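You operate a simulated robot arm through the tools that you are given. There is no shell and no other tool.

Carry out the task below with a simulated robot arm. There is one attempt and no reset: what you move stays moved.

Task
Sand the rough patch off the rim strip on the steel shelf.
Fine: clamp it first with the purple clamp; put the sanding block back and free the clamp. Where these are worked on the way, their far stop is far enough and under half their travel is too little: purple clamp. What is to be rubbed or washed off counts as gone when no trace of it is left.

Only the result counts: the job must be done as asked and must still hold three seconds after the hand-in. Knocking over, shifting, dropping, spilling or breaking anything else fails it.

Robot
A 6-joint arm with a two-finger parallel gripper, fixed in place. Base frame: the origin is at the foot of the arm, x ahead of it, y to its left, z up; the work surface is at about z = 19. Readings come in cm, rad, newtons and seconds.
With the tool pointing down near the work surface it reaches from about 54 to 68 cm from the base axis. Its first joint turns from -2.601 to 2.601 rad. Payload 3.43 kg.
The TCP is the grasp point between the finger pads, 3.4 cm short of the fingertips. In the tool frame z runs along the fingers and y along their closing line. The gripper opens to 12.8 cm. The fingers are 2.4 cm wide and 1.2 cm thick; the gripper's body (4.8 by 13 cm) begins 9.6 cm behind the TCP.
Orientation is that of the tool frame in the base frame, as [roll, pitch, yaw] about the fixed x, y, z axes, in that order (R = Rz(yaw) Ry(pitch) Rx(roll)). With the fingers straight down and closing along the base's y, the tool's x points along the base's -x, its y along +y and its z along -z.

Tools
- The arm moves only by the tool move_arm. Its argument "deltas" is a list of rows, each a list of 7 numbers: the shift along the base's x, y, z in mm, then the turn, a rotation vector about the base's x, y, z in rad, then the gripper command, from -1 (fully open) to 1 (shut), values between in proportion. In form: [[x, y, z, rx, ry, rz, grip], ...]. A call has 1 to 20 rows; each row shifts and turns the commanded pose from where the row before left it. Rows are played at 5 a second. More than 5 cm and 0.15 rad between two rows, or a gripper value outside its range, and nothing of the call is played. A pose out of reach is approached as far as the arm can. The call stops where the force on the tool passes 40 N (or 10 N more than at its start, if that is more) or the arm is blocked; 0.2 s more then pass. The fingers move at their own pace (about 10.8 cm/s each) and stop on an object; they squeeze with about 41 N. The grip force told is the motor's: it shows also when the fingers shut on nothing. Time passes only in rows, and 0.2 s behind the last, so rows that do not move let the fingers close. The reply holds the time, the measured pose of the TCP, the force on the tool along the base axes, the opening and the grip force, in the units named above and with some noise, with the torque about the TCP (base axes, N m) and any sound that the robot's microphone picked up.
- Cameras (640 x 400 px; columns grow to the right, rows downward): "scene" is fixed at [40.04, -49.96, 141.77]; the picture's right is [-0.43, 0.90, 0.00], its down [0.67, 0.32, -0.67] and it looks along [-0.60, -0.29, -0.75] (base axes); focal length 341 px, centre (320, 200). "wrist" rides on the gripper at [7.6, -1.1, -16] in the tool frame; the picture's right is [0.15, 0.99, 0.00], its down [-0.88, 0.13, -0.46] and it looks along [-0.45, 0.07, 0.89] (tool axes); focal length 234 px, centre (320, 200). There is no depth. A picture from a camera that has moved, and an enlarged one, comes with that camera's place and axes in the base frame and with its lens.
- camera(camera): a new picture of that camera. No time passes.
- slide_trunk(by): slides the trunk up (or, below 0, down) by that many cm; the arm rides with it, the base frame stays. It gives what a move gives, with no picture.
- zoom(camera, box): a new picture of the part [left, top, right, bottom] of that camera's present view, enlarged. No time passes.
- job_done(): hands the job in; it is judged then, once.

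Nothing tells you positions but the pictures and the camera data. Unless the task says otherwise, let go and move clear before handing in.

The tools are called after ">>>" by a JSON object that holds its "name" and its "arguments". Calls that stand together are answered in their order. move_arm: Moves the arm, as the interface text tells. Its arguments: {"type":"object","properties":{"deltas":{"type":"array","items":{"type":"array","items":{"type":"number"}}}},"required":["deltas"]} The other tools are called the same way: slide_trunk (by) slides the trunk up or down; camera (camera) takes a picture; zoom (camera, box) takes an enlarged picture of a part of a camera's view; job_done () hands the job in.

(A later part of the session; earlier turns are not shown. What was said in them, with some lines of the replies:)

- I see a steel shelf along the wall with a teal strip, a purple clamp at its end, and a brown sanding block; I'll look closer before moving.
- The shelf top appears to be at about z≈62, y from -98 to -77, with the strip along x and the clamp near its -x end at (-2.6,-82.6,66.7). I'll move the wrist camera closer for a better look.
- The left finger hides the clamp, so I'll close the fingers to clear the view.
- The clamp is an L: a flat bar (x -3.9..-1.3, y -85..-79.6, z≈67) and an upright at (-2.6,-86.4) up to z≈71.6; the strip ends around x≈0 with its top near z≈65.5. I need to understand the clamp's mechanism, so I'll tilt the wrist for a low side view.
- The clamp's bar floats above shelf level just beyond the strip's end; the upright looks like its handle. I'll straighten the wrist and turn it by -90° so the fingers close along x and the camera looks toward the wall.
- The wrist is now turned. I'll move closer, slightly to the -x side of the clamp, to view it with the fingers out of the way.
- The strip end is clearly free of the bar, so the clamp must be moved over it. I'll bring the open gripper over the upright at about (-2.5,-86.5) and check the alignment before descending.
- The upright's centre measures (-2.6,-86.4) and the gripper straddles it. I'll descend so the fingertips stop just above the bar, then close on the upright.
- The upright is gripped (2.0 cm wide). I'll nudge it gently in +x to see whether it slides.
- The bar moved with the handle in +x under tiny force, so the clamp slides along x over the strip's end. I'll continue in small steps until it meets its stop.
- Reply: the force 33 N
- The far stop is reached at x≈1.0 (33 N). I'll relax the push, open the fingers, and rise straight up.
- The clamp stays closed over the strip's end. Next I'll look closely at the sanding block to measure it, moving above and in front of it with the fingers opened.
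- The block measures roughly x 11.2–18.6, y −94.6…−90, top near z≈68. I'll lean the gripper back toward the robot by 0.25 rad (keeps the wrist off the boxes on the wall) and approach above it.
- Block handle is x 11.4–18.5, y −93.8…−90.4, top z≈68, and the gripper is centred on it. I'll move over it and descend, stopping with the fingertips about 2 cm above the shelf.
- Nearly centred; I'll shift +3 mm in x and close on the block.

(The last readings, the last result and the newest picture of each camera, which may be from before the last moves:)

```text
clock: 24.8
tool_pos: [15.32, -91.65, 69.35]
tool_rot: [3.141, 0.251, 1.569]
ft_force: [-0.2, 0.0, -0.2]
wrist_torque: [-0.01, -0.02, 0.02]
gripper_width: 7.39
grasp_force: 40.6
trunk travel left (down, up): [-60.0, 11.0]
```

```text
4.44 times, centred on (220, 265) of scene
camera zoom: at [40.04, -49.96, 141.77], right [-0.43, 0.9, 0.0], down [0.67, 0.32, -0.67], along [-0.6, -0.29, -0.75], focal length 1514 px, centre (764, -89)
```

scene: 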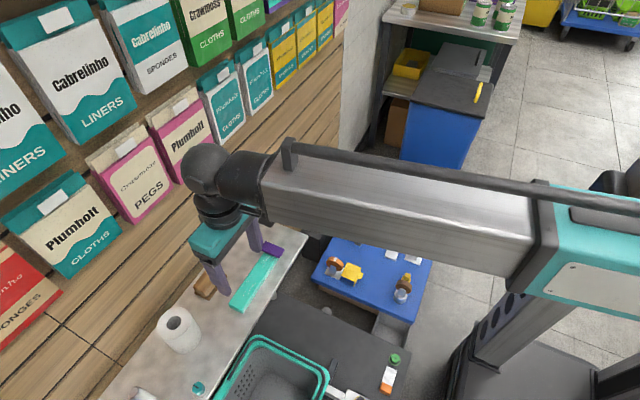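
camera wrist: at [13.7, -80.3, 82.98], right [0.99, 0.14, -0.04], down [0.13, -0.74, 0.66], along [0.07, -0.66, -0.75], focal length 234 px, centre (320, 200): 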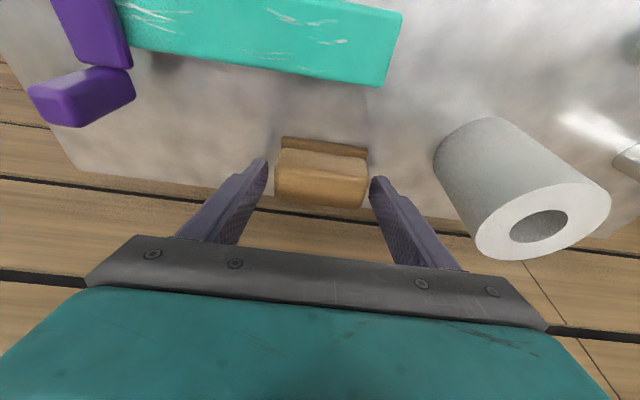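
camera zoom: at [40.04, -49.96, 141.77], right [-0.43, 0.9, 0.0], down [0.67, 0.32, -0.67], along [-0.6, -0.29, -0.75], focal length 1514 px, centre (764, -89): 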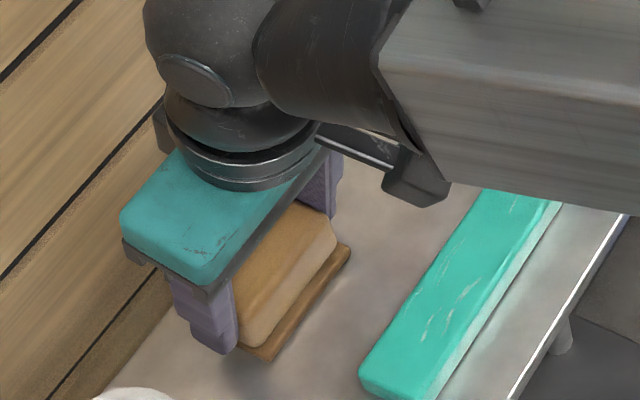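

The block is held (7.4 cm grip). I'll lift it and carry it over the strip.

>>> {"name": "move_arm", "arguments": {"deltas": [[0, 0, 20, 0, 0, 0, 0.3], [0, 0, 30, 0, 0, 0, 0.3], [0, 10, 20, 0, 0, 0, 0.3], [-10, 30, 0, 0, 0, 0, 0.3], [-10, 30, 0, 0, 0, 0, 0.3], [-10, 26, 0, 0, 0, 0, 0.3], [0, 0, 0, 0, 0, 0, 0.3]]}}

>>> {"name": "camera", "arguments": {"camera": "wrist"}}

>>> {"name": "zoom", "arguments": {"camera": "scene", "box": [170, 190, 310, 310]}}

```text
clock: 26.4
tool_pos: [12.32, -81.98, 76.32]
tool_rot: [3.141, 0.249, 1.571]
ft_force: [0.3, 0.4, -1.0]
wrist_torque: [-0.01, -0.03, 0.04]
gripper_width: 7.41
grasp_force: 41.1
trunk travel left (down, up): [-60.0, 11.0]
```

```text
taken
camera wrist: at [11.01, -70.71, 89.95], right [0.99, 0.14, -0.04], down [0.13, -0.74, 0.66], along [0.07, -0.66, -0.75], focal length 234 px, centre (320, 200)
```

wrist: 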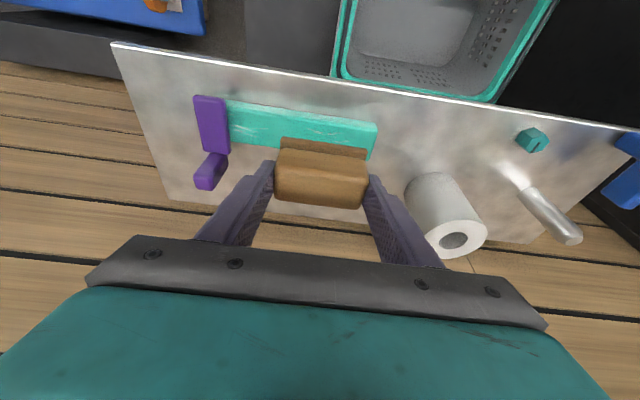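

```text
3.33 times, centred on (240, 250) of scene
camera zoom: at [40.04, -49.96, 141.77], right [-0.43, 0.9, 0.0], down [0.67, 0.32, -0.67], along [-0.6, -0.29, -0.75], focal length 1136 px, centre (587, 33)
```

zoom: 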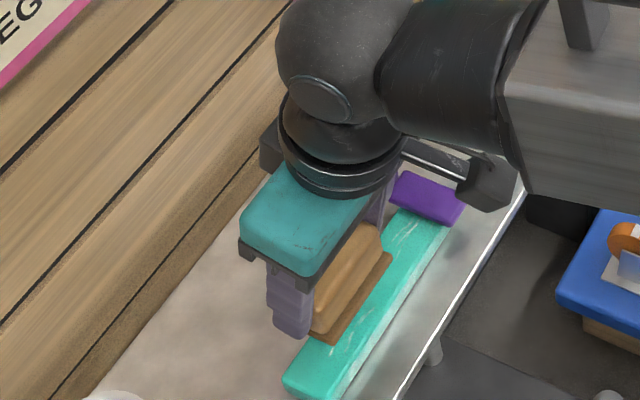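

>>> {"name": "move_arm", "arguments": {"deltas": [[-5, 0, -15, 0, 0, 0, 0.3], [-5, 0, -15, 0, 0, 0, 0.3], [0, 0, -8, 0, 0, 0, 0.3], [0, 0, 0, 0, 0, 0, 0.3]]}}

>>> {"name": "zoom", "arguments": {"camera": "scene", "box": [200, 220, 300, 310]}}

>>> {"name": "zoom", "arguments": {"camera": "wrist", "box": [180, 80, 440, 240]}}

```text
clock: 27.4
tool_pos: [11.22, -82.16, 72.46]
tool_rot: [-3.141, 0.25, 1.57]
ft_force: [0.3, -0.9, -0.9]
wrist_torque: [0.0, -0.01, 0.02]
gripper_width: 7.39
grasp_force: 41.1
trunk travel left (down, up): [-60.0, 11.0]
```

```text
4.44 times, centred on (250, 265) of scene
camera zoom: at [40.04, -49.96, 141.77], right [-0.43, 0.9, 0.0], down [0.67, 0.32, -0.67], along [-0.6, -0.29, -0.75], focal length 1514 px, centre (631, -89)
```

zoom: 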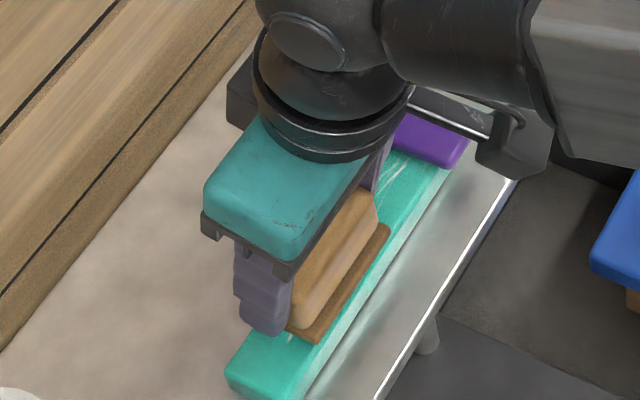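

```text
2.46 times, centred on (310, 160) of wrist
camera zoom: at [9.96, -70.74, 86.14], right [0.99, 0.14, -0.04], down [0.13, -0.74, 0.66], along [0.07, -0.66, -0.75], focal length 576 px, centre (345, 298)
```

zoom: 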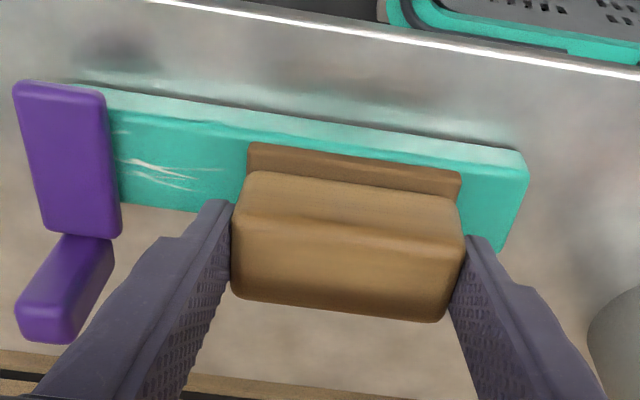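

>>> {"name": "move_arm", "arguments": {"deltas": [[0, 0, -2, 0, 0, 0, 0.3], [0, 0, -2, 0, 0, 0, 0.3], [0, 0, -2, 0, 0, 0, 0.3], [0, 0, 0, 0, 0, 0, 0.3]]}}

```text
clock: 28.4
tool_pos: [11.22, -82.06, 71.94]
tool_rot: [3.142, 0.25, 1.571]
ft_force: [-0.2, 0.0, 0.1]
wrist_torque: [0.03, -0.01, 0.0]
gripper_width: 7.38
grasp_force: 41.1
trunk travel left (down, up): [-60.0, 11.0]
```

>>> {"name": "move_arm", "arguments": {"deltas": [[0, 0, -2, 0, 0, 0, 0.3], [0, 0, -2, 0, 0, 0, 0.3], [0, 0, 0, 0, 0, 0, 0.3]]}}

```text
clock: 29.2
tool_pos: [11.24, -81.94, 71.48]
tool_rot: [-3.142, 0.25, 1.57]
ft_force: [-0.3, -0.2, 0.4]
wrist_torque: [0.01, 0.01, 0.0]
gripper_width: 7.36
grasp_force: 41.2
trunk travel left (down, up): [-60.0, 11.0]
```

>>> {"name": "move_arm", "arguments": {"deltas": [[0, 0, -1, 0, 0, 0, 0.3], [0, 0, -1, 0, 0, 0, 0.3], [0, 0, 0, 0, 0, 0, 0.3]]}}

```text
clock: 30.0
tool_pos: [11.11, -81.94, 71.57]
tool_rot: [3.141, 0.253, 1.572]
ft_force: [2.2, -0.1, 13.8]
wrist_torque: [0.11, 0.01, 0.03]
gripper_width: 7.39
grasp_force: 41.1
trunk travel left (down, up): [-60.0, 11.0]
```

Contact on the strip at TCP z≈71.5 with about 14 N of pressure. I'll start rubbing along x, staying clear of the clamp bar.

>>> {"name": "move_arm", "arguments": {"deltas": [[8, 0, 0, 0, 0, 0, 0.3], [8, 0, 0, 0, 0, 0, 0.3], [8, 0, 0, 0, 0, 0, 0.3], [-8, 0, 0, 0, 0, 0, 0.3], [-8, 0, 0, 0, 0, 0, 0.3], [-8, 0, 0, 0, 0, 0, 0.3], [-8, 0, 0, 0, 0, 0, 0.3], [-8, 0, 0, 0, 0, 0, 0.3], [-8, 0, 0, 0, 0, 0, 0.3], [-8, 0, 0, 0, 0, 0, 0.3], [-8, 0, 0, 0, 0, 0, 0.3], [0, 0, 0, 0, 0, 0, 0.3]]}}

>>> {"name": "zoom", "arguments": {"camera": "scene", "box": [200, 220, 300, 310]}}

>>> {"name": "zoom", "arguments": {"camera": "wrist", "box": [180, 80, 440, 240]}}

```text
clock: 32.6
tool_pos: [7.14, -81.91, 71.53]
tool_rot: [-3.142, 0.251, 1.572]
ft_force: [7.6, 0.7, 24.3]
wrist_torque: [0.0, -0.39, -0.02]
gripper_width: 7.41
grasp_force: 40.3
trunk travel left (down, up): [-60.0, 11.0]
```

```text
4.44 times, centred on (250, 265) of scene
camera zoom: at [40.04, -49.96, 141.77], right [-0.43, 0.9, 0.0], down [0.67, 0.32, -0.67], along [-0.6, -0.29, -0.75], focal length 1514 px, centre (631, -89)
```

zoom: 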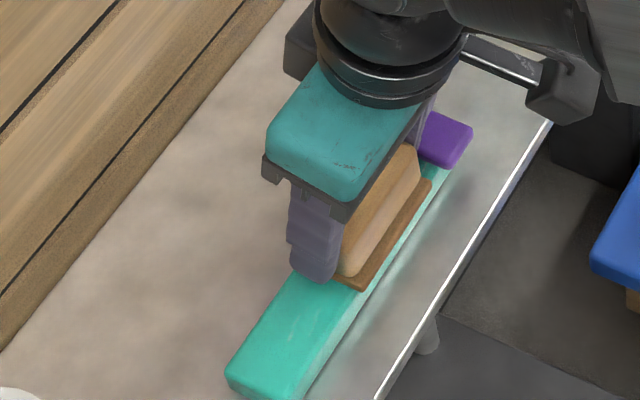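

```text
2.46 times, centred on (310, 160) of wrist
camera zoom: at [5.99, -70.53, 85.11], right [0.99, 0.14, -0.04], down [0.13, -0.74, 0.66], along [0.07, -0.66, -0.75], focal length 576 px, centre (345, 298)
```

zoom: 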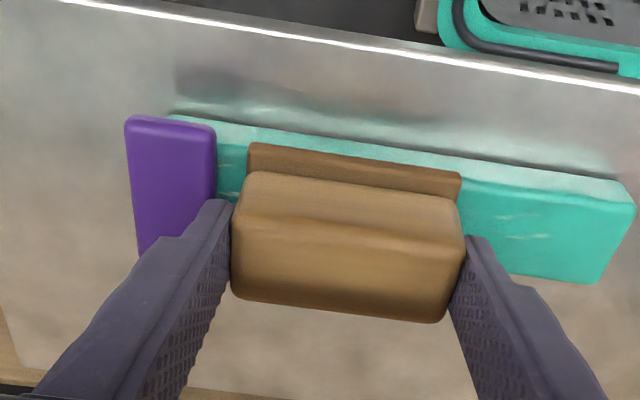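

The scratches are fading with the strokes. I'll continue, working a bit closer to the clamp bar and along the full length.

>>> {"name": "move_arm", "arguments": {"deltas": [[-4, 0, 0, 0, 0, 0, 0.3], [-3, 0, 0, 0, 0, 0, 0.3], [8, 0, 0, 0, 0, 0, 0.3], [8, 0, 0, 0, 0, 0, 0.3], [-8, 0, 0, 0, 0, 0, 0.3], [-8, 0, 0, 0, 0, 0, 0.3], [8, 0, 0, 0, 0, 0, 0.3], [8, 0, 0, 0, 0, 0, 0.3], [-8, 0, 0, 0, 0, 0, 0.3], [-8, 0, 0, 0, 0, 0, 0.3], [0, 0, 0, 0, 0, 0, 0.3]]}}

>>> {"name": "zoom", "arguments": {"camera": "wrist", "box": [180, 80, 440, 240]}}

>>> {"name": "zoom", "arguments": {"camera": "scene", "box": [200, 220, 300, 310]}}

```text
clock: 35.0
tool_pos: [6.6, -81.99, 71.56]
tool_rot: [3.14, 0.253, 1.571]
ft_force: [8.9, -0.1, 21.9]
wrist_torque: [-0.05, -0.21, 0.05]
gripper_width: 7.36
grasp_force: 41.1
trunk travel left (down, up): [-60.0, 11.0]
```

```text
2.46 times, centred on (310, 160) of wrist
camera zoom: at [5.32, -70.59, 85.08], right [0.99, 0.14, -0.04], down [0.13, -0.74, 0.66], along [0.07, -0.66, -0.75], focal length 576 px, centre (345, 298)
```

zoom: 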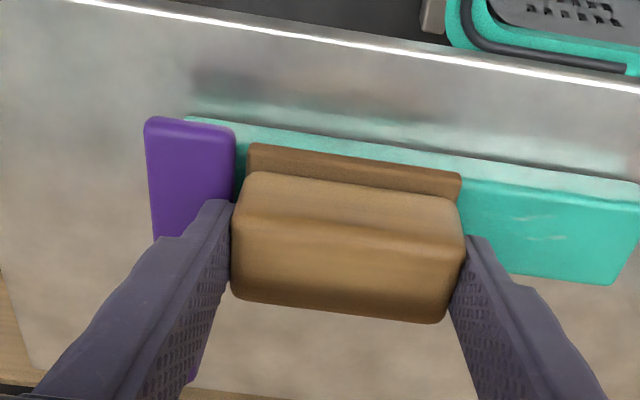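

```text
4.44 times, centred on (250, 265) of scene
camera zoom: at [40.04, -49.96, 141.77], right [-0.43, 0.9, 0.0], down [0.67, 0.32, -0.67], along [-0.6, -0.29, -0.75], focal length 1514 px, centre (631, -89)
```

zoom: 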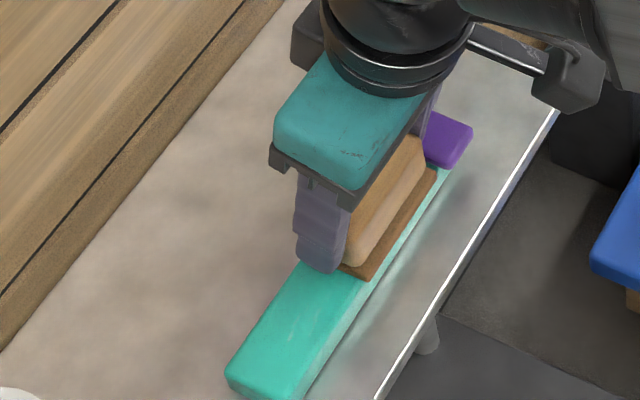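

>>> {"name": "move_arm", "arguments": {"deltas": [[-2, 0, 0, 0, 0, 0, 0.3], [10, 0, 0, 0, 0, 0, 0.3], [10, 0, 0, 0, 0, 0, 0.3], [10, 0, 0, 0, 0, 0, 0.3], [10, 0, 0, 0, 0, 0, 0.3], [10, 0, 0, 0, 0, 0, 0.3], [10, 0, 0, 0, 0, 0, 0.3], [10, 0, 0, 0, 0, 0, 0.3], [8, 0, 0, 0, 0, 0, 0.3], [-8, 0, 0, 0, 0, 0, 0.3], [-8, 0, 0, 0, 0, 0, 0.3], [-8, 0, 0, 0, 0, 0, 0.3], [8, 0, 0, 0, 0, 0, 0.3], [8, 0, 0, 0, 0, 0, 0.3], [8, 0, 0, 0, 0, 0, 0.3], [0, 0, 0, 0, 0, 0, 0.3]]}}

>>> {"name": "zoom", "arguments": {"camera": "wrist", "box": [100, 60, 440, 240]}}

>>> {"name": "zoom", "arguments": {"camera": "scene", "box": [200, 220, 300, 310]}}

```text
clock: 38.4
tool_pos: [13.89, -81.95, 71.46]
tool_rot: [3.141, 0.251, 1.573]
ft_force: [-6.6, -0.1, 17.1]
wrist_torque: [-0.12, 0.25, -0.07]
gripper_width: 7.39
grasp_force: 41.1
trunk travel left (down, up): [-60.0, 11.0]
```

```text
1.88 times, centred on (270, 150) of wrist
camera zoom: at [12.76, -70.55, 85.06], right [0.99, 0.14, -0.04], down [0.13, -0.74, 0.66], along [0.07, -0.66, -0.75], focal length 441 px, centre (414, 294)
```

zoom: 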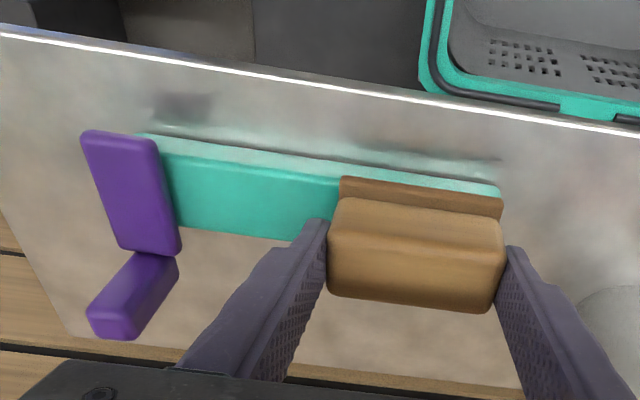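

```text
4.44 times, centred on (250, 265) of scene
camera zoom: at [40.04, -49.96, 141.77], right [-0.43, 0.9, 0.0], down [0.67, 0.32, -0.67], along [-0.6, -0.29, -0.75], focal length 1514 px, centre (631, -89)
```

zoom: 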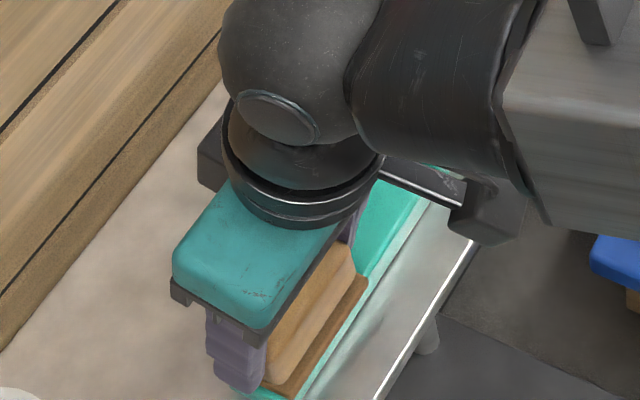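

The left half now looks clean. A few more strokes over the right half, then a full pass, then I'll lift to inspect.

>>> {"name": "move_arm", "arguments": {"deltas": [[-10, 0, 0, 0, 0, 0, 0.3], [-10, 0, 0, 0, 0, 0, 0.3], [-10, 0, 0, 0, 0, 0, 0.3], [-10, 0, 0, 0, 0, 0, 0.3], [10, 0, 0, 0, 0, 0, 0.3], [10, 0, 0, 0, 0, 0, 0.3], [10, 0, 0, 0, 0, 0, 0.3], [10, 0, 0, 0, 0, 0, 0.3], [-10, 0, 0, 0, 0, 0, 0.3], [-10, 0, 0, 0, 0, 0, 0.3], [-10, 0, 0, 0, 0, 0, 0.3], [-10, 0, 0, 0, 0, 0, 0.3], [10, 0, 0, 0, 0, 0, 0.3], [10, 0, 0, 0, 0, 0, 0.3], [10, 0, 0, 0, 0, 0, 0.3], [10, 0, 0, 0, 0, 0, 0.3], [0, 0, 0, 0, 0, 0, 0.3]]}}

>>> {"name": "move_arm", "arguments": {"deltas": [[0, 0, 15, 0, 0, 0, 0.3], [0, 0, 30, 0, 0, 0, 0.3], [30, -10, 10, 0, 0, 0, 0.3], [0, -40, 0, 0, 0, 0, 0.3], [0, 0, 0, 0, 0, 0, 0.3]]}}

>>> {"name": "camera", "arguments": {"camera": "wrist"}}

>>> {"name": "zoom", "arguments": {"camera": "scene", "box": [200, 200, 320, 320]}}

```text
clock: 42.0
tool_pos: [13.96, -82.1, 71.46]
tool_rot: [-3.141, 0.25, 1.57]
ft_force: [-6.0, -0.1, 12.0]
wrist_torque: [-0.09, 0.24, -0.06]
gripper_width: 7.43
grasp_force: 40.9
trunk travel left (down, up): [-60.0, 11.0]
```

```text
clock: 43.2
tool_pos: [17.04, -87.21, 76.89]
tool_rot: [-3.141, 0.25, 1.569]
ft_force: [-0.4, -0.1, -0.8]
wrist_torque: [0.04, 0.0, 0.02]
gripper_width: 7.38
grasp_force: 41.0
trunk travel left (down, up): [-60.0, 11.0]
```

```text
taken
camera wrist: at [15.83, -75.83, 90.53], right [0.99, 0.14, -0.04], down [0.13, -0.74, 0.66], along [0.07, -0.66, -0.75], focal length 234 px, centre (320, 200)
```

wrist: 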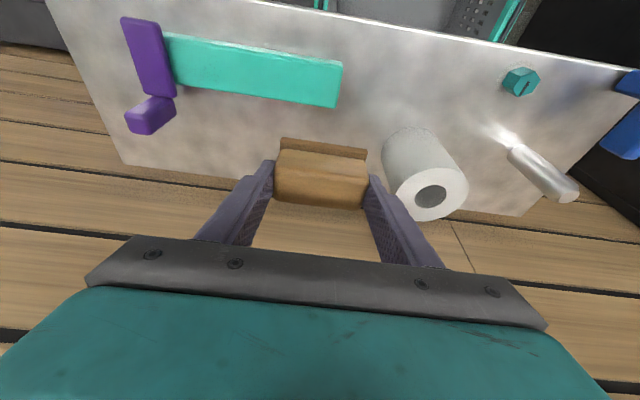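

```text
3.33 times, centred on (260, 260) of scene
camera zoom: at [40.04, -49.96, 141.77], right [-0.43, 0.9, 0.0], down [0.67, 0.32, -0.67], along [-0.6, -0.29, -0.75], focal length 1136 px, centre (520, 0)
```

zoom: 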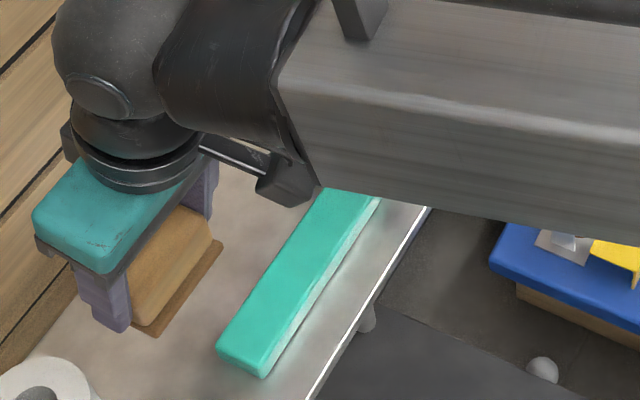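

>>> {"name": "zoom", "arguments": {"camera": "wrist", "box": [110, 10, 240, 110]}}

>>> {"name": "zoom", "arguments": {"camera": "wrist", "box": [220, 30, 350, 120]}}

>>> {"name": "zoom", "arguments": {"camera": "scene", "box": [225, 240, 285, 300]}}

```text
4.00 times, centred on (175, 60) of wrist
camera zoom: at [15.83, -75.83, 90.53], right [0.99, 0.14, -0.04], down [0.13, -0.74, 0.66], along [0.07, -0.66, -0.75], focal length 937 px, centre (900, 760)
```

zoom: 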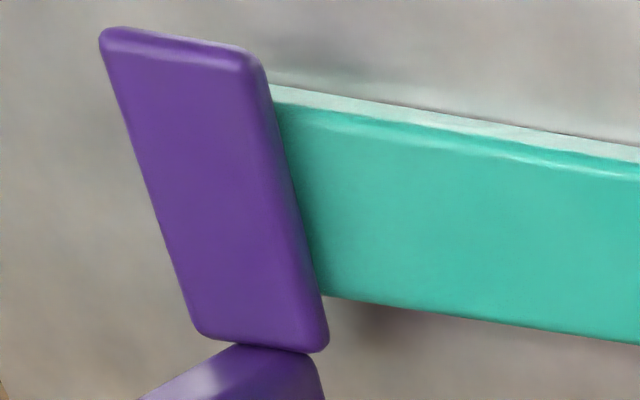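

```text
4.44 times, centred on (285, 75) of wrist
camera zoom: at [15.83, -75.83, 90.53], right [0.99, 0.14, -0.04], down [0.13, -0.74, 0.66], along [0.07, -0.66, -0.75], focal length 1041 px, centre (476, 756)
```

zoom: 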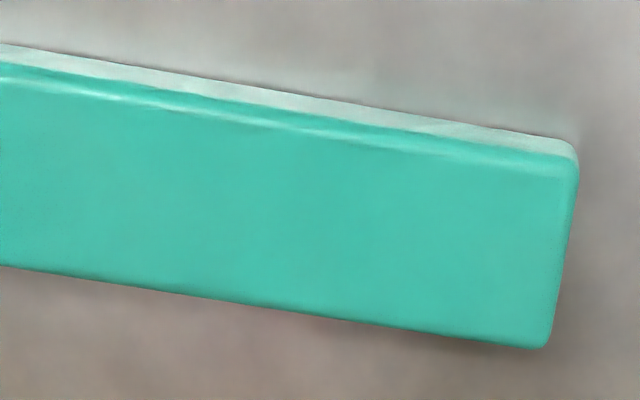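

```text
6.67 times, centred on (255, 270) of scene
camera zoom: at [40.04, -49.96, 141.77], right [-0.43, 0.9, 0.0], down [0.67, 0.32, -0.67], along [-0.6, -0.29, -0.75], focal length 2272 px, centre (753, -267)
```

zoom: 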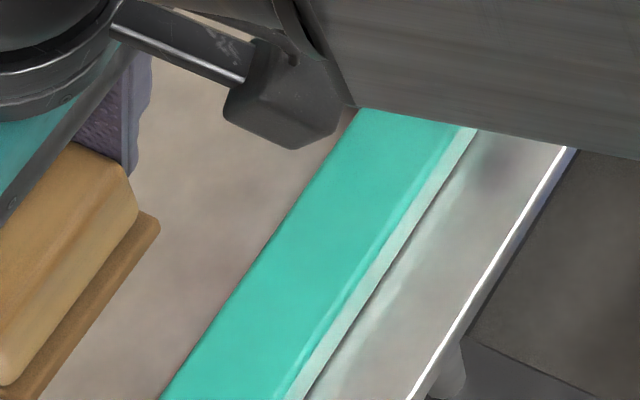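

>>> {"name": "zoom", "arguments": {"camera": "wrist", "box": [150, 20, 200, 90]}}

>>> {"name": "zoom", "arguments": {"camera": "wrist", "box": [190, 30, 270, 100]}}

```text
5.71 times, centred on (175, 55) of wrist
camera zoom: at [15.83, -75.83, 90.53], right [0.99, 0.14, -0.04], down [0.13, -0.74, 0.66], along [0.07, -0.66, -0.75], focal length 1338 px, centre (1149, 1029)
```

zoom: 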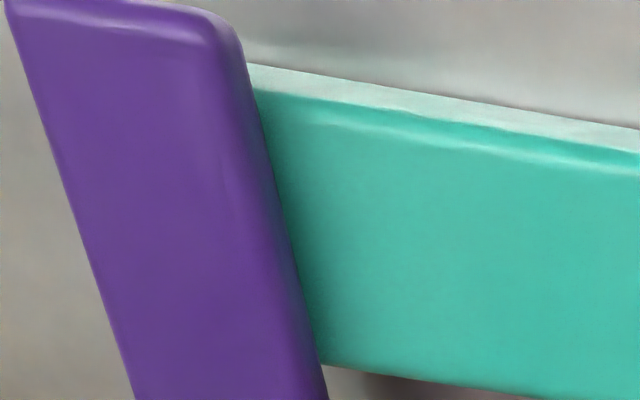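

```text
5.71 times, centred on (230, 65) of wrist
camera zoom: at [15.83, -75.83, 90.53], right [0.99, 0.14, -0.04], down [0.13, -0.74, 0.66], along [0.07, -0.66, -0.75], focal length 1338 px, centre (834, 971)
```

zoom: 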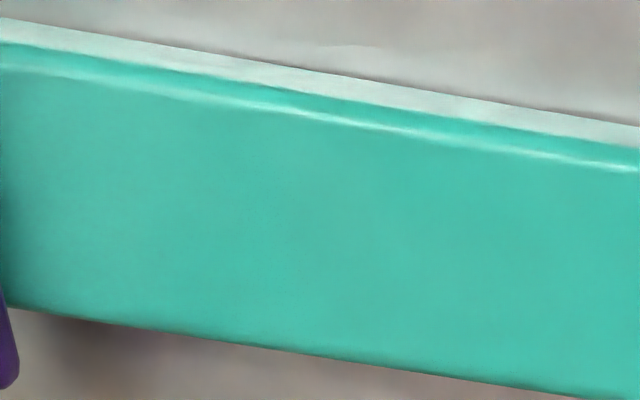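

The strip looks clean. For safety I'll make one more full pass at light pressure before putting the block back.

>>> {"name": "move_arm", "arguments": {"deltas": [[-20, 25, 0, 0, 0, 0, 0.3], [-20, 26, 0, 0, 0, 0, 0.3], [-18, 0, -20, 0, 0, 0, 0.3], [0, 0, -20, 0, 0, 0, 0.3], [0, 0, -8, 0, 0, 0, 0.3], [0, 0, -4, 0, 0, 0, 0.3], [0, 0, -2, 0, 0, 0, 0.3], [0, 0, 0, 0, 0, 0, 0.3]]}}

```text
clock: 45.0
tool_pos: [11.19, -81.8, 71.5]
tool_rot: [3.141, 0.249, 1.57]
ft_force: [0.3, -0.3, -1.7]
wrist_torque: [-0.02, 0.01, 0.01]
gripper_width: 7.38
grasp_force: 40.5
trunk travel left (down, up): [-60.0, 11.0]
```

>>> {"name": "move_arm", "arguments": {"deltas": [[0, -1, -1, 0, 0, 0, 0.3], [0, 0, -1, 0, 0, 0, 0.3], [-8, 0, 0, 0, 0, 0, 0.3], [-8, 0, 0, 0, 0, 0, 0.3], [-8, 0, 0, 0, 0, 0, 0.3], [-8, 0, 0, 0, 0, 0, 0.3], [-8, 0, 0, 0, 0, 0, 0.3], [-7, 0, 0, 0, 0, 0, 0.3], [8, 0, 0, 0, 0, 0, 0.3], [8, 0, 0, 0, 0, 0, 0.3], [-8, 0, 0, 0, 0, 0, 0.3], [-8, 0, 0, 0, 0, 0, 0.3], [0, 0, 0, 0, 0, 0, 0.3]]}}

>>> {"name": "zoom", "arguments": {"camera": "wrist", "box": [180, 80, 440, 240]}}

```text
clock: 47.8
tool_pos: [6.76, -81.86, 71.43]
tool_rot: [3.14, 0.252, 1.571]
ft_force: [10.7, -0.6, 24.4]
wrist_torque: [-0.15, -0.41, 0.05]
gripper_width: 7.4
grasp_force: 41.1
trunk travel left (down, up): [-60.0, 11.0]
```

```text
2.46 times, centred on (310, 160) of wrist
camera zoom: at [5.46, -70.48, 84.99], right [0.99, 0.14, -0.04], down [0.13, -0.74, 0.66], along [0.07, -0.66, -0.75], focal length 576 px, centre (345, 298)
```

zoom: 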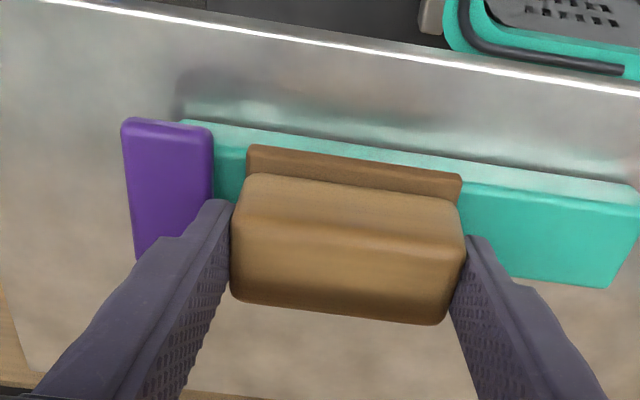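

The clamp bar got nudged back about 6 mm during that pass (edge now at x≈1.7, still over 80% of travel). I'll avoid touching it again: small slow strokes near it, then a pass to the right.

>>> {"name": "move_arm", "arguments": {"deltas": [[-2, 0, 0, 0, 0, 0, 0.3], [-2, 0, 0, 0, 0, 0, 0.3], [0, 0, 0, 0, 0, 0, 0.3], [4, 0, 0, 0, 0, 0, 0.3], [4, 0, 0, 0, 0, 0, 0.3], [-4, 0, 0, 0, 0, 0, 0.3], [-4, 0, 0, 0, 0, 0, 0.3], [0, 0, 0, 0, 0, 0, 0.3]]}}

>>> {"name": "zoom", "arguments": {"camera": "wrist", "box": [180, 80, 440, 240]}}

```text
clock: 49.6
tool_pos: [6.27, -81.96, 71.3]
tool_rot: [3.14, 0.251, 1.571]
ft_force: [8.2, -0.6, 19.5]
wrist_torque: [-0.13, 0.02, 0.07]
gripper_width: 7.37
grasp_force: 41.2
trunk travel left (down, up): [-60.0, 11.0]
```

```text
2.46 times, centred on (310, 160) of wrist
camera zoom: at [5.04, -70.56, 84.98], right [0.99, 0.14, -0.04], down [0.13, -0.74, 0.66], along [0.07, -0.66, -0.75], focal length 576 px, centre (345, 298)
```

zoom: 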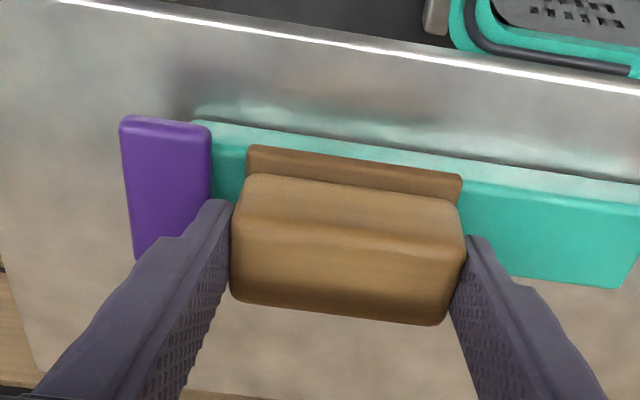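

The left finger's outer side is what pushes the bar (now at ~70% of its travel), so I'll stop working there and move away in +x with a last pass, then lift.

>>> {"name": "move_arm", "arguments": {"deltas": [[8, 0, 0, 0, 0, 0, 0.3], [10, 0, 0, 0, 0, 0, 0.3], [10, 0, 0, 0, 0, 0, 0.3], [10, 0, 0, 0, 0, 0, 0.3], [10, 0, 0, 0, 0, 0, 0.3], [10, 0, 0, 0, 0, 0, 0.3], [10, 0, 0, 0, 0, 0, 0.3], [10, 0, 0, 0, 0, 0, 0.3], [0, 0, 0, 0, 0, 0, 0.3], [0, 0, 15, 0, 0, 0, 0.3], [0, 0, 30, 0, 0, 0, 0.3], [20, -20, 10, 0, 0, 0, 0.3], [10, -30, 0, 0, 0, 0, 0.3], [0, 0, 0, 0, 0, 0, 0.3]]}}

>>> {"name": "camera", "arguments": {"camera": "wrist"}}

>>> {"name": "zoom", "arguments": {"camera": "wrist", "box": [110, 10, 240, 110]}}

>>> {"name": "zoom", "arguments": {"camera": "wrist", "box": [220, 90, 420, 260]}}

```text
clock: 52.6
tool_pos: [17.09, -87.02, 76.75]
tool_rot: [3.141, 0.25, 1.571]
ft_force: [-0.2, -0.7, -0.9]
wrist_torque: [0.0, 0.01, -0.01]
gripper_width: 7.38
grasp_force: 40.6
trunk travel left (down, up): [-60.0, 11.0]
```

```text
taken
camera wrist: at [15.76, -75.71, 90.35], right [0.99, 0.14, -0.04], down [0.13, -0.74, 0.66], along [0.07, -0.66, -0.75], focal length 234 px, centre (320, 200)
```

wrist: 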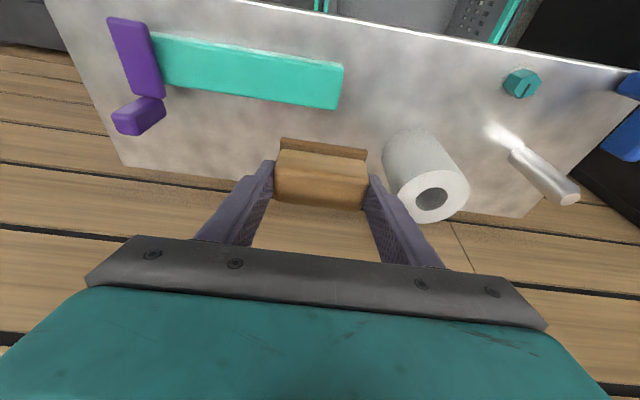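

```text
4.00 times, centred on (175, 60) of wrist
camera zoom: at [15.76, -75.71, 90.35], right [0.99, 0.14, -0.04], down [0.13, -0.74, 0.66], along [0.07, -0.66, -0.75], focal length 937 px, centre (900, 760)
```

zoom: 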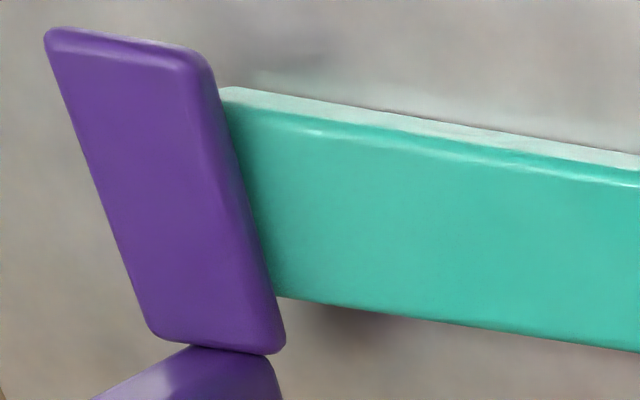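

```text
2.35 times, centred on (320, 175) of wrist
camera zoom: at [15.76, -75.71, 90.35], right [0.99, 0.14, -0.04], down [0.13, -0.74, 0.66], along [0.07, -0.66, -0.75], focal length 551 px, centre (320, 259)
```

zoom: 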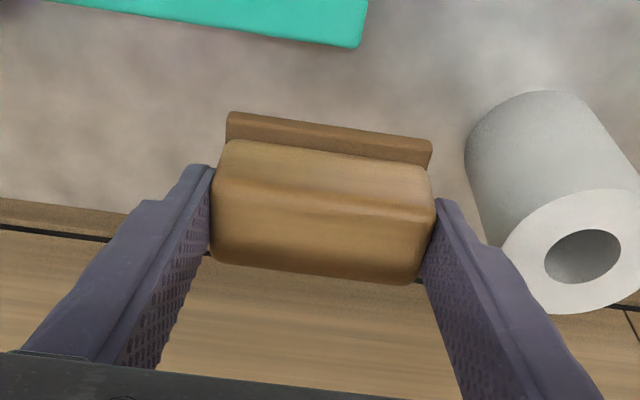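

The strip is clean everywhere, including the part now uncovered near the clamp. Next I'll return the sanding block to its original spot (TCP ≈ 15.1, −91.65).

>>> {"name": "move_arm", "arguments": {"deltas": [[-10, -15, 0, 0, 0, 0, 0.3], [-9, -15, 0, 0, 0, 0, 0.3], [0, -16, 0, 0, 0, 0, 0.3], [0, 0, -20, 0, 0, 0, 0.3], [0, 0, -20, 0, 0, 0, 0.3], [0, 0, -20, 0, 0, 0, 0.3], [0, 0, 0, 0, 0, 0, 0.3]]}}

>>> {"name": "zoom", "arguments": {"camera": "scene", "box": [170, 220, 270, 310]}}

```text
clock: 54.2
tool_pos: [15.04, -91.63, 70.78]
tool_rot: [-3.141, 0.25, 1.571]
ft_force: [-0.3, -0.5, -0.2]
wrist_torque: [0.02, -0.02, -0.03]
gripper_width: 7.38
grasp_force: 41.0
trunk travel left (down, up): [-60.0, 11.0]
```

```text
4.44 times, centred on (220, 265) of scene
camera zoom: at [40.04, -49.96, 141.77], right [-0.43, 0.9, 0.0], down [0.67, 0.32, -0.67], along [-0.6, -0.29, -0.75], focal length 1514 px, centre (764, -89)
```

zoom: 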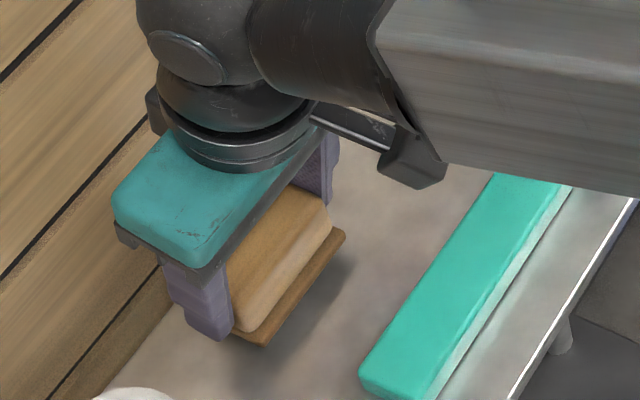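

>>> {"name": "move_arm", "arguments": {"deltas": [[0, 0, -5, 0, 0, 0, 0.3], [0, 0, -4, 0, 0, 0, 0.3], [0, 0, -2, 0, 0, 0, 0.3], [0, 0, -2, 0, 0, 0, 0.3], [0, 0, 0, 0, 0, 0, 0.3]]}}

```text
clock: 55.4
tool_pos: [15.08, -91.7, 69.41]
tool_rot: [-3.141, 0.25, 1.571]
ft_force: [-0.7, -1.0, -0.3]
wrist_torque: [0.03, 0.0, 0.0]
gripper_width: 7.43
grasp_force: 40.4
trunk travel left (down, up): [-60.0, 11.0]
```

>>> {"name": "move_arm", "arguments": {"deltas": [[0, 0, -1, 0, 0, 0, 0.3], [0, 0, -1, 0, 0, 0, 0.3], [0, 0, 0, 0, 0, 0, 0.3]]}}

```text
clock: 56.2
tool_pos: [15.1, -91.71, 69.21]
tool_rot: [3.139, 0.248, 1.572]
ft_force: [0.2, -0.5, -0.9]
wrist_torque: [0.02, -0.02, -0.02]
gripper_width: 7.37
grasp_force: 41.1
trunk travel left (down, up): [-60.0, 11.0]
```

>>> {"name": "move_arm", "arguments": {"deltas": [[0, 0, -1, 0, 0, 0, 0.3], [0, 0, -0.5, 0, 0, 0, 0.3], [0, 0, 0, 0, 0, 0, 0.3]]}}

```text
clock: 57.0
tool_pos: [15.11, -91.53, 69.21]
tool_rot: [3.141, 0.251, 1.57]
ft_force: [0.3, 0.9, 4.1]
wrist_torque: [-0.05, 0.04, 0.01]
gripper_width: 7.37
grasp_force: 40.9
trunk travel left (down, up): [-60.0, 11.0]
```

Touching down at 4 N. I'll open and rise straight up.

>>> {"name": "move_arm", "arguments": {"deltas": [[0, 0, 0, 0, 0, 0, -0.25], [0, 0, 0, 0, 0, 0, -0.4], [0, 0, 0, 0, 0, 0, -0.4], [0, 0, 20, 0, 0, 0, -0.4], [0, 0, 40, 0, 0, 0, -0.4], [0, 0, 40, 0, 0, 0, -0.4], [0, 20, 20, 0, 0, 0, -0.4], [0, 0, 0, 0, 0, 0, -0.4]]}}

>>> {"name": "camera", "arguments": {"camera": "wrist"}}

>>> {"name": "zoom", "arguments": {"camera": "scene", "box": [150, 200, 290, 310]}}

```text
clock: 58.8
tool_pos: [15.16, -89.69, 81.12]
tool_rot: [3.14, 0.249, 1.572]
ft_force: [0.2, 0.8, 0.9]
wrist_torque: [0.0, 0.02, 0.02]
gripper_width: 8.97
grasp_force: 0.1
trunk travel left (down, up): [-60.0, 11.0]
```

```text
taken
camera wrist: at [13.9, -78.33, 94.74], right [0.99, 0.14, -0.04], down [0.13, -0.74, 0.66], along [0.07, -0.66, -0.75], focal length 234 px, centre (320, 200)
```

wrist: 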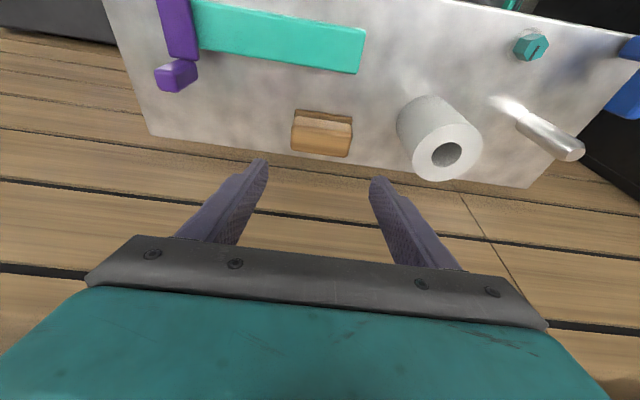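

```text
3.64 times, centred on (220, 255) of scene
camera zoom: at [40.04, -49.96, 141.77], right [-0.43, 0.9, 0.0], down [0.67, 0.32, -0.67], along [-0.6, -0.29, -0.75], focal length 1239 px, centre (684, 0)
```

zoom: 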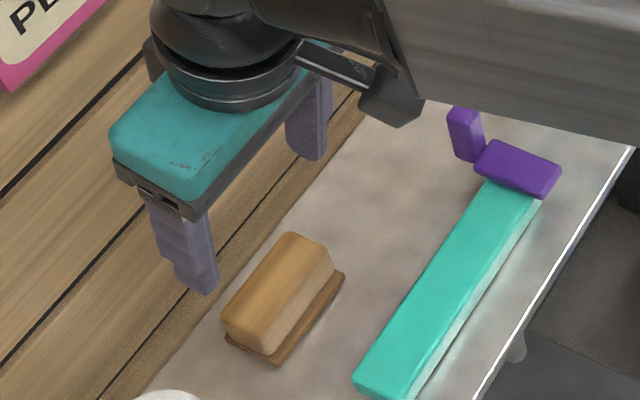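

The block is back exactly where it stood. Now I'll straighten the tool and move over the clamp's upright to free it.

>>> {"name": "move_arm", "arguments": {"deltas": [[-20, 20, 20, 0.125, 0, 0, 0.0], [-30, 20, 10, 0.125, 0, 0, 0.0], [-30, 0, 0, 0, 0, 0, 0.0], [-30, 0, 0, 0, 0, 0, 0.0], [-30, -10, 0, 0, 0, 0, 0.0], [-13, 0, -20, 0, 0, 0, 0.0], [0, 0, 0, 0, 0, 0, 0.0]]}}

>>> {"name": "camera", "arguments": {"camera": "wrist"}}

>>> {"name": "zoom", "arguments": {"camera": "wrist", "box": [240, 60, 420, 220]}}

>>> {"name": "zoom", "arguments": {"camera": "scene", "box": [220, 180, 320, 260]}}

```text
clock: 60.4
tool_pos: [-0.33, -86.69, 82.16]
tool_rot: [-3.141, -0.001, 1.569]
ft_force: [0.5, -0.1, -0.7]
wrist_torque: [0.02, 0.0, 0.0]
gripper_width: 6.39
grasp_force: 0.2
trunk travel left (down, up): [-60.0, 11.0]
```

```text
taken
camera wrist: at [-1.51, -78.99, 98.1], right [0.99, 0.15, 0.0], down [0.13, -0.88, 0.46], along [0.07, -0.45, -0.89], focal length 234 px, centre (320, 200)
```

wrist: 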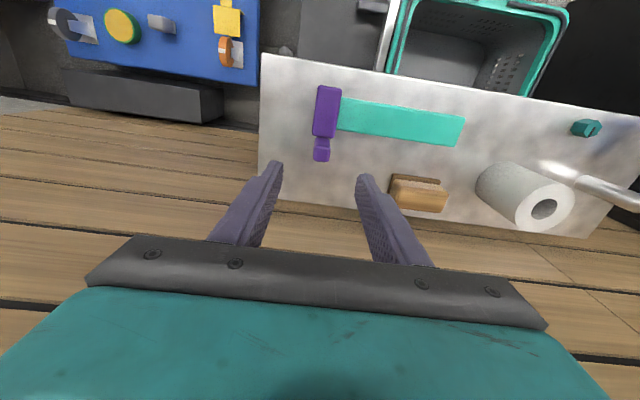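

```text
2.50 times, centred on (330, 140) of wrist
camera zoom: at [-1.51, -78.99, 98.1], right [0.99, 0.15, 0.0], down [0.13, -0.88, 0.46], along [0.07, -0.45, -0.89], focal length 585 px, centre (295, 350)
```

zoom: 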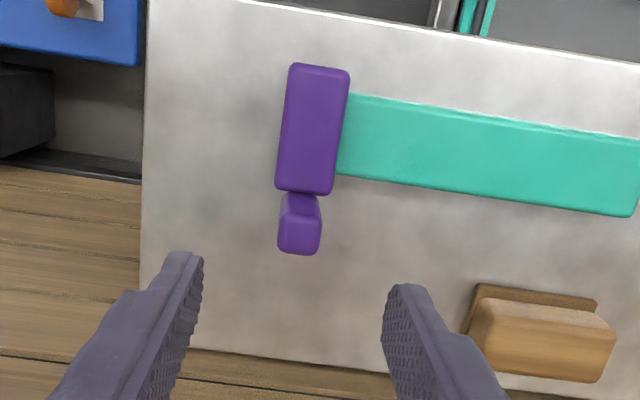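

```text
5.00 times, centred on (270, 220) of scene
camera zoom: at [40.04, -49.96, 141.77], right [-0.43, 0.9, 0.0], down [0.67, 0.32, -0.67], along [-0.6, -0.29, -0.75], focal length 1704 px, centre (570, 100)
```

zoom: 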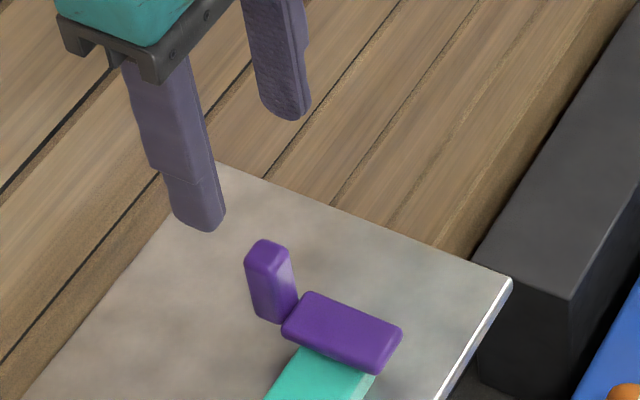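

The upright is at x≈-0.2, y≈-86.5; I'll descend and grip it.

>>> {"name": "move_arm", "arguments": {"deltas": [[1, 0, -30, 0, 0, 0, 0.0], [0, 0, -40, 0, 0, 0, 0.0], [0, 0, -25, 0, 0, 0, 0.0], [0, 0, -12, 0, 0, 0, 0.0], [0, 0, 0, 0, 0, 0, 0.4], [0, 0, 0, 0, 0, 0, 0.7], [0, 0, 0, 0, 0, 0, 0.9], [0, 0, 0, 0, 0, 0, 0.9]]}}

>>> {"name": "zoom", "arguments": {"camera": "scene", "box": [220, 180, 320, 260]}}

```text
clock: 62.2
tool_pos: [-0.18, -86.66, 71.41]
tool_rot: [3.141, 0.0, 1.57]
ft_force: [1.1, 0.2, 0.0]
wrist_torque: [-0.31, 0.07, -0.03]
gripper_width: 1.98
grasp_force: 44.7
trunk travel left (down, up): [-60.0, 11.0]
```

```text
5.00 times, centred on (270, 220) of scene
camera zoom: at [40.04, -49.96, 141.77], right [-0.43, 0.9, 0.0], down [0.67, 0.32, -0.67], along [-0.6, -0.29, -0.75], focal length 1704 px, centre (570, 100)
```

zoom: 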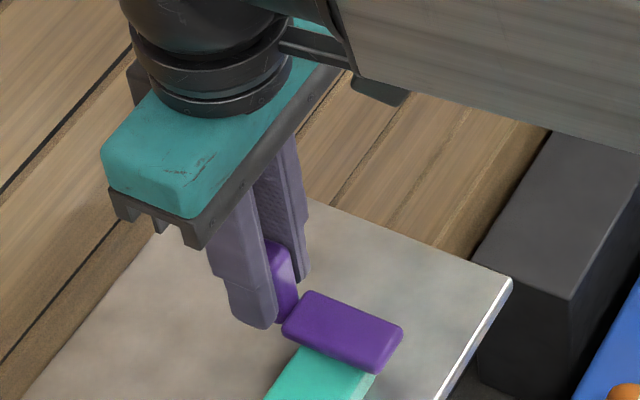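

>>> {"name": "move_arm", "arguments": {"deltas": [[-3, 0, 0, 0, 0, 0, 0.9], [-3, 0, 0, 0, 0, 0, 0.9], [-3, 0, 0, 0, 0, 0, 0.9], [-3, 0, 0, 0, 0, 0, 0.9], [-3, 0, 0, 0, 0, 0, 0.9], [-3, 0, 0, 0, 0, 0, 0.9], [-3, 0, 0, 0, 0, 0, 0.9], [0, 0, 0, 0, 0, 0, 0.9]]}}

>>> {"name": "zoom", "arguments": {"camera": "scene", "box": [220, 180, 320, 260]}}

```text
clock: 64.0
tool_pos: [-2.2, -86.6, 71.46]
tool_rot: [-3.141, 0.002, 1.572]
ft_force: [0.4, -5.3, -1.9]
wrist_torque: [-0.02, 0.08, 0.05]
gripper_width: 2.0
grasp_force: 45.2
trunk travel left (down, up): [-60.0, 11.0]
```

```text
5.00 times, centred on (270, 220) of scene
camera zoom: at [40.04, -49.96, 141.77], right [-0.43, 0.9, 0.0], down [0.67, 0.32, -0.67], along [-0.6, -0.29, -0.75], focal length 1704 px, centre (570, 100)
```

zoom: 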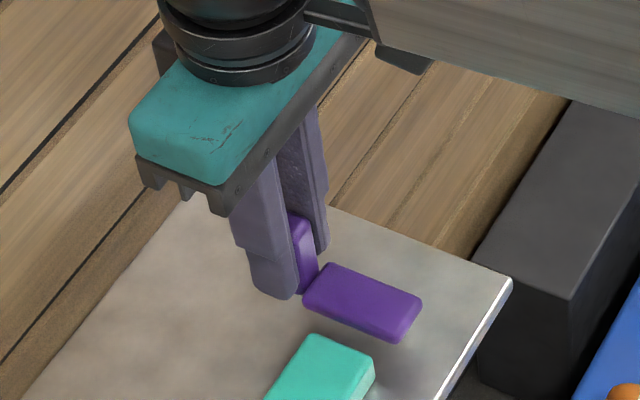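

>>> {"name": "move_arm", "arguments": {"deltas": [[-2, 0, 0, 0, 0, 0, 0.9], [-2, 0, 0, 0, 0, 0, 0.9], [-1, 0, 0, 0, 0, 0, 0.9], [0, 0, 0, 0, 0, 0, 0.9]]}}

```text
clock: 65.0
tool_pos: [-2.49, -86.75, 71.42]
tool_rot: [3.141, 0.0, 1.572]
ft_force: [12.3, -4.2, -1.0]
wrist_torque: [-0.49, 0.45, -0.2]
gripper_width: 2.0
grasp_force: 45.2
trunk travel left (down, up): [-60.0, 11.0]
```

The clamp is back at its start stop (12 N at x≈-2.5). I'll relax slightly, open, and lift clear.

>>> {"name": "move_arm", "arguments": {"deltas": [[1.5, 0.5, 0, 0, 0, 0, 0.9], [0, 0, 0, 0, 0, 0, 0.4], [0, 0, 0, 0, 0, 0, 0.3], [0, 0, 20, 0, 0, 0, 0.3], [0, 0, 40, 0, 0, 0, 0.3], [0, 0, 40, 0, 0, 0, 0.3], [0, 40, 20, 0, 0, 0, 0.3], [-20, 40, 10, 0, 0, 0, 0.3], [-20, 40, 10, 0, 0, 0, 0.3], [0, 0, 0, 0, 0, 0, 0.3]]}}

>>> {"name": "camera", "arguments": {"camera": "wrist"}}

>>> {"name": "zoom", "arguments": {"camera": "scene", "box": [180, 200, 340, 320]}}

>>> {"name": "camera", "arguments": {"camera": "scene"}}

```text
clock: 67.2
tool_pos: [-6.65, -74.74, 85.52]
tool_rot: [3.141, 0.001, 1.57]
ft_force: [0.3, 0.7, 0.1]
wrist_torque: [-0.03, -0.01, 0.0]
gripper_width: 4.43
grasp_force: 0.1
trunk travel left (down, up): [-60.0, 11.0]
```

```text
taken
camera wrist: at [-7.86, -67.06, 101.46], right [0.99, 0.15, 0.0], down [0.13, -0.88, 0.46], along [0.07, -0.45, -0.89], focal length 234 px, centre (320, 200)
```

wrist: 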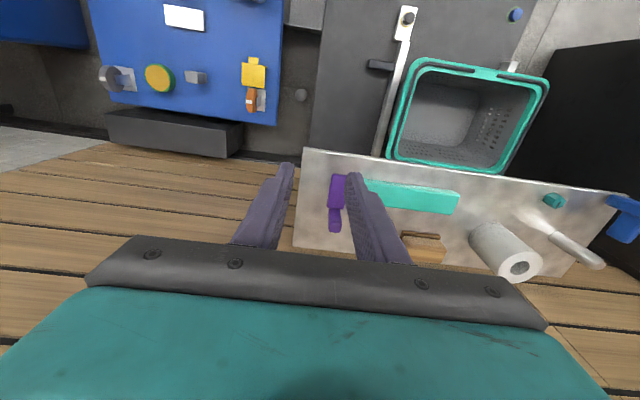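

```text
3.33 times, centred on (260, 260) of scene
camera zoom: at [40.04, -49.96, 141.77], right [-0.43, 0.9, 0.0], down [0.67, 0.32, -0.67], along [-0.6, -0.29, -0.75], focal length 1136 px, centre (520, 0)
```

zoom: 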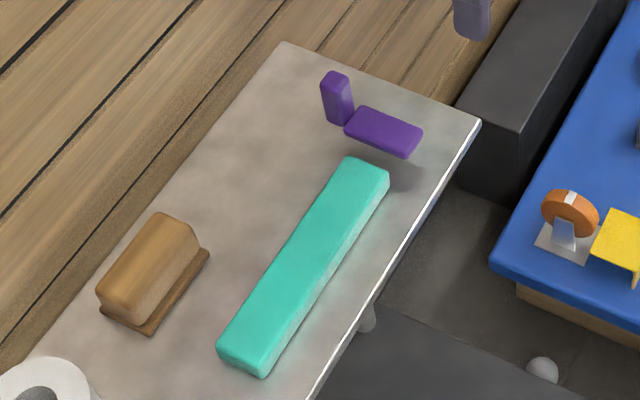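

```text
taken
```

scene: 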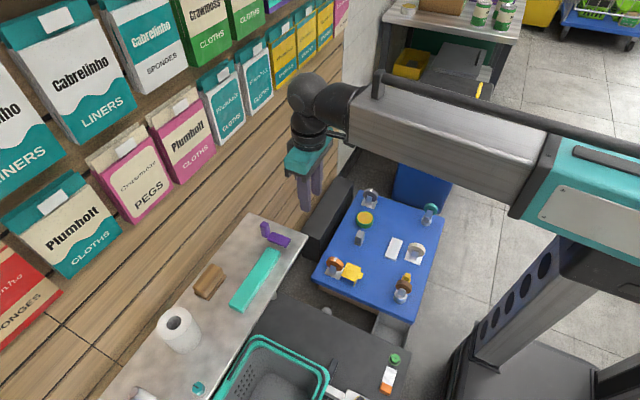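

Everything is back as at the start, and the strip has no visible scratches; I'll check the surface at high zoom for any faint trace.

>>> {"name": "zoom", "arguments": {"camera": "scene", "box": [250, 242, 290, 277]}}

>>> {"name": "zoom", "arguments": {"camera": "scene", "box": [228, 268, 270, 315]}}

```text
11.43 times, centred on (270, 260) of scene
camera zoom: at [40.04, -49.96, 141.77], right [-0.43, 0.9, 0.0], down [0.67, 0.32, -0.67], along [-0.6, -0.29, -0.75], focal length 3894 px, centre (891, -480)
```

zoom: 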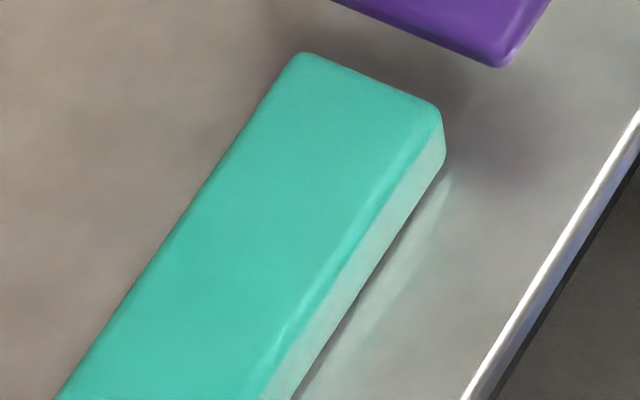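

```text
8.51 times, centred on (249, 292) of scene
camera zoom: at [40.04, -49.96, 141.77], right [-0.43, 0.9, 0.0], down [0.67, 0.32, -0.67], along [-0.6, -0.29, -0.75], focal length 2900 px, centre (924, -579)
```

zoom: 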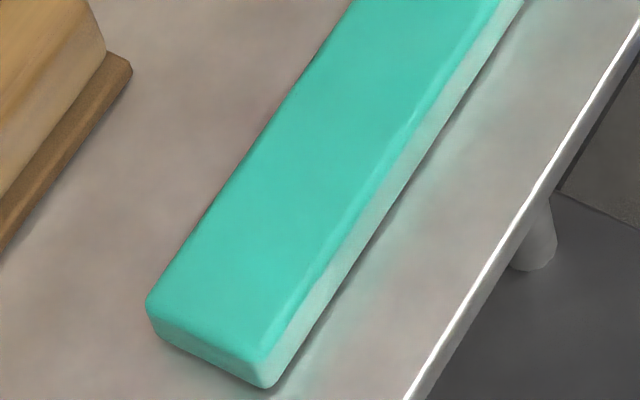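

The strip is clean along its whole length, the sanding block is back in its place, the clamp is at its open stop, and the gripper is clear. I'm handing the job in.

>>> {"name": "job_done", "arguments": {}}

```text
The job is handed in.
```

The rough patch is sanded off the rim strip. In close-up pictures after the last pass I saw no trace of it anywhere on the strip, including the part that had been under the clamp.

- **Clamping:** I pushed the purple clamp to its far stop before sanding. During the final pass my left finger nudged it back to about 70% of its travel. That is still above the half you set as the minimum, and the strip did not shift.
- **Sanding block:** It is back where it started; the before and after pictures match.
- **Clamp:** It is slid back to its starting stop, so the strip is free.

The gripper is open and clear of the shelf. The final pictures show nothing else moved.
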